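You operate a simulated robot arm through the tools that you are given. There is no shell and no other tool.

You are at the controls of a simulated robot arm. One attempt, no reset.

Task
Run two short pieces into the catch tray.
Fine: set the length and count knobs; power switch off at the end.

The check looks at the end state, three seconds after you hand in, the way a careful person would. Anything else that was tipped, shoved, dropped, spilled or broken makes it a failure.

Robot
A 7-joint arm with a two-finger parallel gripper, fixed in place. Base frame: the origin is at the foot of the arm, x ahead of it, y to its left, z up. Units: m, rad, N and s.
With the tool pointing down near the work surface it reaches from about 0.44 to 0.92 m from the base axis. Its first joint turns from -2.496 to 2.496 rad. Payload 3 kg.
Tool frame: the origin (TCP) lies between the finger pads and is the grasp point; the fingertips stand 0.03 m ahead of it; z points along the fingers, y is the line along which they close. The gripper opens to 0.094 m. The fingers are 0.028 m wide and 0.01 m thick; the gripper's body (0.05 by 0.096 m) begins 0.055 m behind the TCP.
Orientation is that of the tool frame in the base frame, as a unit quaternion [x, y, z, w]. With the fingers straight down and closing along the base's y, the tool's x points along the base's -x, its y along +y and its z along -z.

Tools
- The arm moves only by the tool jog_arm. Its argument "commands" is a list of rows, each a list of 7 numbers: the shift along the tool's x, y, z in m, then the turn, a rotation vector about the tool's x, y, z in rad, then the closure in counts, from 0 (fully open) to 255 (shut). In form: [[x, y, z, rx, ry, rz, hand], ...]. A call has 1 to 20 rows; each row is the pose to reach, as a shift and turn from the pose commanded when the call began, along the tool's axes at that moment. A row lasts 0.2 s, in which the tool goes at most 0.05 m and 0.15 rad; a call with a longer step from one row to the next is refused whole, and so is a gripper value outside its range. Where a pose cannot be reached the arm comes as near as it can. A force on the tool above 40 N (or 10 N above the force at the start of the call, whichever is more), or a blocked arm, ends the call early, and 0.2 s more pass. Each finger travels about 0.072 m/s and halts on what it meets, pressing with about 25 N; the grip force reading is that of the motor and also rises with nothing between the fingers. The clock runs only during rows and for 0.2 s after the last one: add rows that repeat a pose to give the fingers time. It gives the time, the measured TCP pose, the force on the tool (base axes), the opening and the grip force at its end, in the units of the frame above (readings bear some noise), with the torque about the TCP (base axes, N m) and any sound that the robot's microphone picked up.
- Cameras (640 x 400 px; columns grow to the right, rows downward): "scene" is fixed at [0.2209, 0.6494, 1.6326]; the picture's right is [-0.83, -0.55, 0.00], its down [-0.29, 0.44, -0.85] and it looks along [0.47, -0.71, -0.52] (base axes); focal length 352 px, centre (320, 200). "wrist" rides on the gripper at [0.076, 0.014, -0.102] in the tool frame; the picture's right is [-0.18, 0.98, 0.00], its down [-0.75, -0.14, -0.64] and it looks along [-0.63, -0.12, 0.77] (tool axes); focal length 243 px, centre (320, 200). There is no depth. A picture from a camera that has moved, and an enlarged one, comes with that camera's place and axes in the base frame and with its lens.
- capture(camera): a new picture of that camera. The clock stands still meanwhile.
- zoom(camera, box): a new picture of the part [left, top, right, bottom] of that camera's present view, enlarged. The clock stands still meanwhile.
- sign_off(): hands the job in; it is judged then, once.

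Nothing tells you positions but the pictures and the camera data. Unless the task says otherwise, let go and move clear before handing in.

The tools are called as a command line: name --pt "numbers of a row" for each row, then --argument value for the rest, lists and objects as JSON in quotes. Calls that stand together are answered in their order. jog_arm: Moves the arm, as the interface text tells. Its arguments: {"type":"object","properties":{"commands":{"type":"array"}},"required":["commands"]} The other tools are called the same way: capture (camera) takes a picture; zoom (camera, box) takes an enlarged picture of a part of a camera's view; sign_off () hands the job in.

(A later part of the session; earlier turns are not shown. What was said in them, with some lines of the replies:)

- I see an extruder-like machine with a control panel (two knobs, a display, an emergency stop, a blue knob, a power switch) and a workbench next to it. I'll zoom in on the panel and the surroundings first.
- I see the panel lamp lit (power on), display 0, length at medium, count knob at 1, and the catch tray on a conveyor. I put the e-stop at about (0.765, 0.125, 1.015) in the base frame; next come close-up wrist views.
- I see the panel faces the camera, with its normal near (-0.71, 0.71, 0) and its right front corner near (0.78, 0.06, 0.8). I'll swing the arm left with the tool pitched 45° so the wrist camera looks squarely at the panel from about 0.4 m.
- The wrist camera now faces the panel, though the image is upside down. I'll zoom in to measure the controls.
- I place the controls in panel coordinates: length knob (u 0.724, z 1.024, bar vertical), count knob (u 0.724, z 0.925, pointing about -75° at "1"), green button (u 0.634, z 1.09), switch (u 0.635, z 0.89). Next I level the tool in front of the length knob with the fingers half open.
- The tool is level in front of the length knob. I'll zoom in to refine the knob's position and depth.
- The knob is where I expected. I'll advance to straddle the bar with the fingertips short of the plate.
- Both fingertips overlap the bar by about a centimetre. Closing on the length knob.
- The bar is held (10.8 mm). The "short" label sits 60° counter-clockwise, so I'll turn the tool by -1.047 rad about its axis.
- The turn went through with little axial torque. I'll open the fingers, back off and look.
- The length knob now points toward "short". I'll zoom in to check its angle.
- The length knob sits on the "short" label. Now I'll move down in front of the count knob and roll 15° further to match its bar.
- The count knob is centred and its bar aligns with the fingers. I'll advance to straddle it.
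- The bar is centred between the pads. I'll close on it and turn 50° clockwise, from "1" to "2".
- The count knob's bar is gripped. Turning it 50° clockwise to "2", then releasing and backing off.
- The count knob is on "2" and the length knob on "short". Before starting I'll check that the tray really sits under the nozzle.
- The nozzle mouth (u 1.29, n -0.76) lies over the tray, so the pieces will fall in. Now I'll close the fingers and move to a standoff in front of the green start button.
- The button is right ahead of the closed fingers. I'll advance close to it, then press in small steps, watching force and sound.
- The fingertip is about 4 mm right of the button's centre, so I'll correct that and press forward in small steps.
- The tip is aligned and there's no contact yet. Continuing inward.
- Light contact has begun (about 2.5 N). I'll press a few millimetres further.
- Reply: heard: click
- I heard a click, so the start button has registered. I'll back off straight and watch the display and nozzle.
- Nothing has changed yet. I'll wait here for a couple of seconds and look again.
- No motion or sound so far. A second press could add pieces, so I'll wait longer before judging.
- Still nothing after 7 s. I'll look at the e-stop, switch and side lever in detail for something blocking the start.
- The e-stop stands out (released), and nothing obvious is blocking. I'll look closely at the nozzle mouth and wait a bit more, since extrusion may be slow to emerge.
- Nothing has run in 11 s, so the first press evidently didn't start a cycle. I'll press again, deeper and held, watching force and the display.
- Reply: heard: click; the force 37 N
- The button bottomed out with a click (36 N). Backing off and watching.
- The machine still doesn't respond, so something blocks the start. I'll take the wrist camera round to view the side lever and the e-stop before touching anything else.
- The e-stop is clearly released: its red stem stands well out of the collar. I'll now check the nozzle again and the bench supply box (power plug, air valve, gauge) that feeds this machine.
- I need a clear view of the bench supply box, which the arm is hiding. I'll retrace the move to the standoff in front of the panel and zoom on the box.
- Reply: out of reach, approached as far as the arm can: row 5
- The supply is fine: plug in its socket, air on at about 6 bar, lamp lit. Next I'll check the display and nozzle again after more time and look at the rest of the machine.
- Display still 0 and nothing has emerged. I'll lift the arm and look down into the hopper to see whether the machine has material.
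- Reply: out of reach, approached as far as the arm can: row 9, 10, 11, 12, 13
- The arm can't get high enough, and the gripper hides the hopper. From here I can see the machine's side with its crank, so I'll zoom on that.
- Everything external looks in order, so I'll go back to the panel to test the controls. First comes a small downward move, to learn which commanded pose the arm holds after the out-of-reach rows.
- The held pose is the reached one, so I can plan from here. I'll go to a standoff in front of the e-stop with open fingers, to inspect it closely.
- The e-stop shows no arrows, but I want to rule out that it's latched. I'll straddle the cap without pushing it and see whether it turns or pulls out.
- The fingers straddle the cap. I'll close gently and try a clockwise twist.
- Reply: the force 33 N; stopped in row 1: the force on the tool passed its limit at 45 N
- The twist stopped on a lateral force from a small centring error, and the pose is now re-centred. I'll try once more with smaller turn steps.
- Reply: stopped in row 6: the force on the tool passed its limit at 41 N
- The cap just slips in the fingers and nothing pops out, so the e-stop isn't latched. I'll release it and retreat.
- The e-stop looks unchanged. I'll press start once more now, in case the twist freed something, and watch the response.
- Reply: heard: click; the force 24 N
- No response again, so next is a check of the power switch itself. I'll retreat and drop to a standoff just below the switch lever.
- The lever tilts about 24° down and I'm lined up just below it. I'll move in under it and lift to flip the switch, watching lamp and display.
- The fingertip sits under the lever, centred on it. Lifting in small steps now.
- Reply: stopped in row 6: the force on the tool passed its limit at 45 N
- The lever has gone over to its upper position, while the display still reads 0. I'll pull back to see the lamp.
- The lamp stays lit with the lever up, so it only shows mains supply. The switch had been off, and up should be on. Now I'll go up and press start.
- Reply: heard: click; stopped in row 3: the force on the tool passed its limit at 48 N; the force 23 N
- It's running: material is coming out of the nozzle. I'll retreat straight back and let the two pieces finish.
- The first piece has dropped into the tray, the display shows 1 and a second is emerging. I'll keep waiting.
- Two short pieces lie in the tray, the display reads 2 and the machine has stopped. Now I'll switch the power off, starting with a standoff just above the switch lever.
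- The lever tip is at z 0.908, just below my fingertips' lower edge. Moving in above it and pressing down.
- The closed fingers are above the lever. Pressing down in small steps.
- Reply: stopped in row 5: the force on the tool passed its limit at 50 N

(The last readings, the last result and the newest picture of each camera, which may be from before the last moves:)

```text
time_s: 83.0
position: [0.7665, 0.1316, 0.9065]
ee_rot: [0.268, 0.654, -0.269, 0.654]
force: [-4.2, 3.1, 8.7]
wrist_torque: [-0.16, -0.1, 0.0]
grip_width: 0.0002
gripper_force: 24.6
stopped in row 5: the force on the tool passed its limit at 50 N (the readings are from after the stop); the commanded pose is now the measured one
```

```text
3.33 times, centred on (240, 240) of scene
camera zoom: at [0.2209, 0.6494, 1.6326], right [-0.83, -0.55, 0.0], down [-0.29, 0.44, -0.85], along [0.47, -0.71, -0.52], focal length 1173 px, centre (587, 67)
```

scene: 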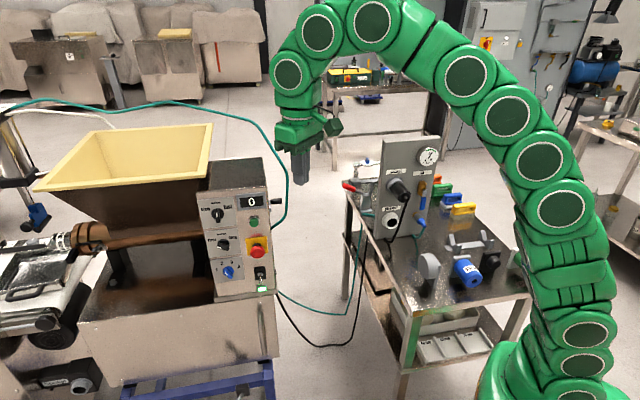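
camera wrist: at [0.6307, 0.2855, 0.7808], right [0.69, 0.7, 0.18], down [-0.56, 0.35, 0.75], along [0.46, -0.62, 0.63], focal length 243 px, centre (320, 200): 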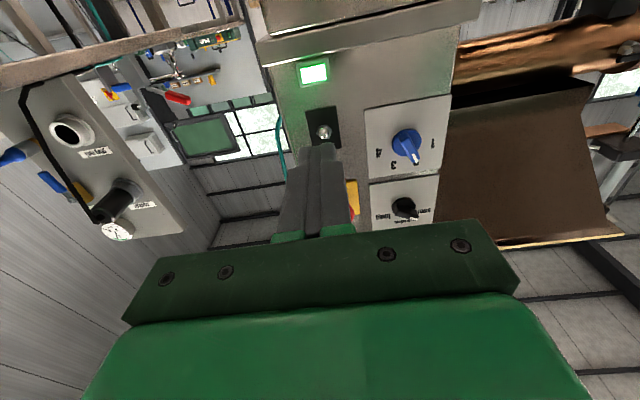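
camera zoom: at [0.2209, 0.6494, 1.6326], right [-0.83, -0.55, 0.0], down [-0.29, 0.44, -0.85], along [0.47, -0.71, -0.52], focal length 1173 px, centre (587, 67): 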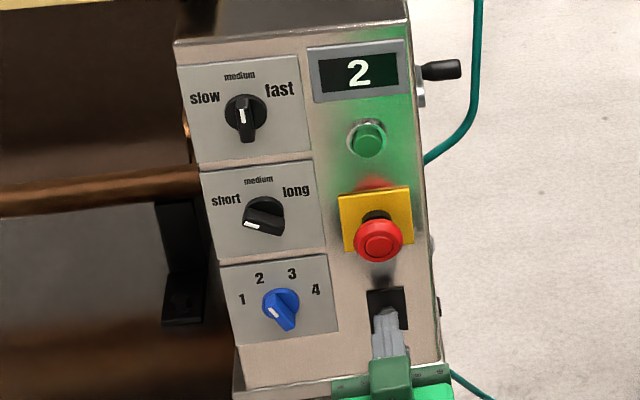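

The lever appears to have flipped down. I'll back away and verify.

jog_arm --pt "-0.003 0 -0.02 0 0 0 255" --pt "-0.003 0 -0.06 0 0 0 255" --pt "-0.003 0 -0.1 0 0 0 255" --pt "-0.003 0 -0.13 0 0 0 255" --pt "-0.003 0 -0.13 0 0 0 255"

zoom --camera "scene" --box '[190, 180, 290, 300]'

zoom --camera "wrist" --box '[230, 20, 410, 160]'

zoom --camera "scene" --box '[0, 200, 130, 300]'

```text
time_s: 84.2
position: [0.6732, 0.2233, 0.9115]
ee_rot: [0.268, 0.654, -0.27, 0.654]
force: [0.0, 0.3, -0.1]
wrist_torque: [-0.02, 0.0, 0.02]
grip_width: 0.0
gripper_force: 25.1
```

```text
3.33 times, centred on (240, 240) of scene
camera zoom: at [0.2209, 0.6494, 1.6326], right [-0.83, -0.55, 0.0], down [-0.29, 0.44, -0.85], along [0.47, -0.71, -0.52], focal length 1173 px, centre (587, 67)
```

zoom: 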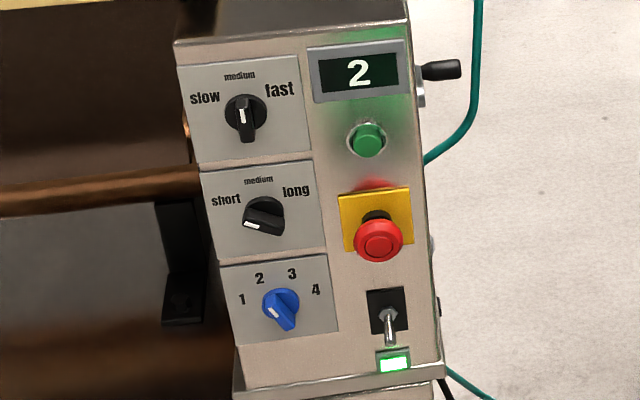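

```text
2.86 times, centred on (320, 90) of wrist
camera zoom: at [0.61, 0.3052, 0.8351], right [0.69, 0.7, 0.18], down [-0.55, 0.35, 0.75], along [0.46, -0.62, 0.63], focal length 693 px, centre (320, 514)
```

zoom: 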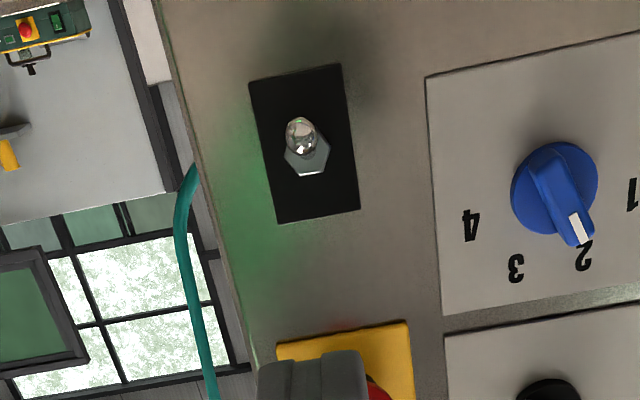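

```text
4.00 times, centred on (65, 250) of scene
camera zoom: at [0.2209, 0.6494, 1.6326], right [-0.83, -0.55, 0.0], down [-0.29, 0.44, -0.85], along [0.47, -0.71, -0.52], focal length 1407 px, centre (1340, 0)
```

zoom: 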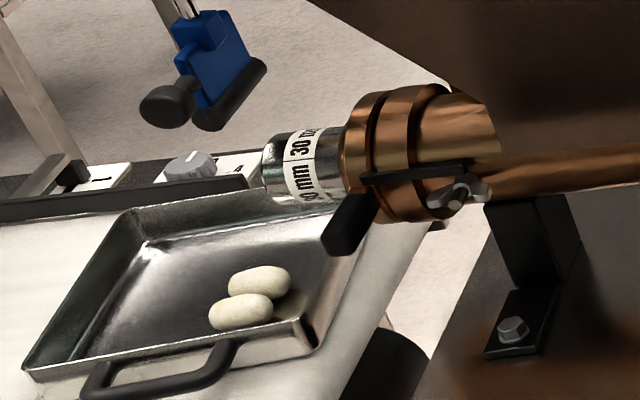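

The switch is down (off) as at the start, and two pieces are in the tray. I'll pull the arm further clear and take a last look over everything.

jog_arm --pt "0 0 -0.03 0 0 0 255" --pt "0 0 -0.06 0 0 0 255" --pt "0 0 -0.09 0 0 0 200" --pt "0 0 -0.09 0 0 0 120" --pt "0 0 -0.09 0 0 0 120"

capture --camera "scene"

zoom --camera "scene" --box '[190, 180, 290, 300]'

```text
time_s: 85.4
position: [0.6113, 0.2851, 0.9097]
ee_rot: [0.268, 0.655, -0.269, 0.654]
force: [0.4, -0.2, 0.8]
wrist_torque: [-0.02, 0.01, 0.01]
grip_width: 0.0497
gripper_force: 0.1
```

```text
taken
```

scene: 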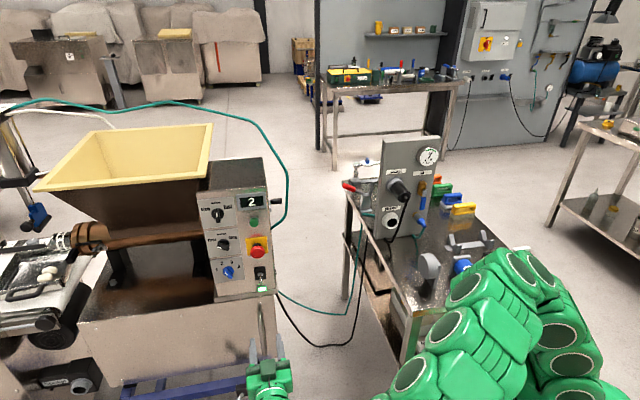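

```text
3.33 times, centred on (240, 240) of scene
camera zoom: at [0.2209, 0.6494, 1.6326], right [-0.83, -0.55, 0.0], down [-0.29, 0.44, -0.85], along [0.47, -0.71, -0.52], focal length 1173 px, centre (587, 67)
```

zoom: 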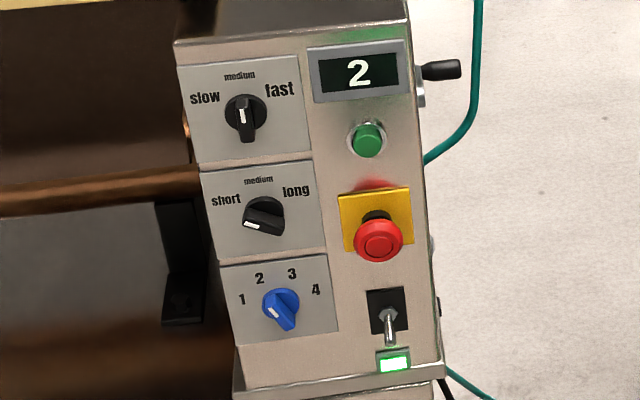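

Two short pieces are in the tray, the display reads 2, length is on "short", count is on "2" and the switch is down (off). Nothing looks disturbed and the arm is clear, so I'm handing in.

sign_off

```text
The job is handed in.
```

Two short pieces are in the catch tray, the counter reads 2, and I've handed the job in. The length knob is on "short", the count knob is on "2", and the power switch is down (off).

- **Power switch:** It was down when I started, and the machine ignored three presses of the start button that way. With the switch up it ran on the next press. I put it back down once both pieces had dropped. The green lamp stayed lit in both positions, so I take it to show mains supply only, with down as off.
- **E-stop:** While looking for the cause I gripped the emergency stop and tried to twist it, in case it was latched. It wasn't latched, and it looks the same as before.

In the last pictures nothing else was moved or knocked. The arm is clear of the panel with the gripper empty.
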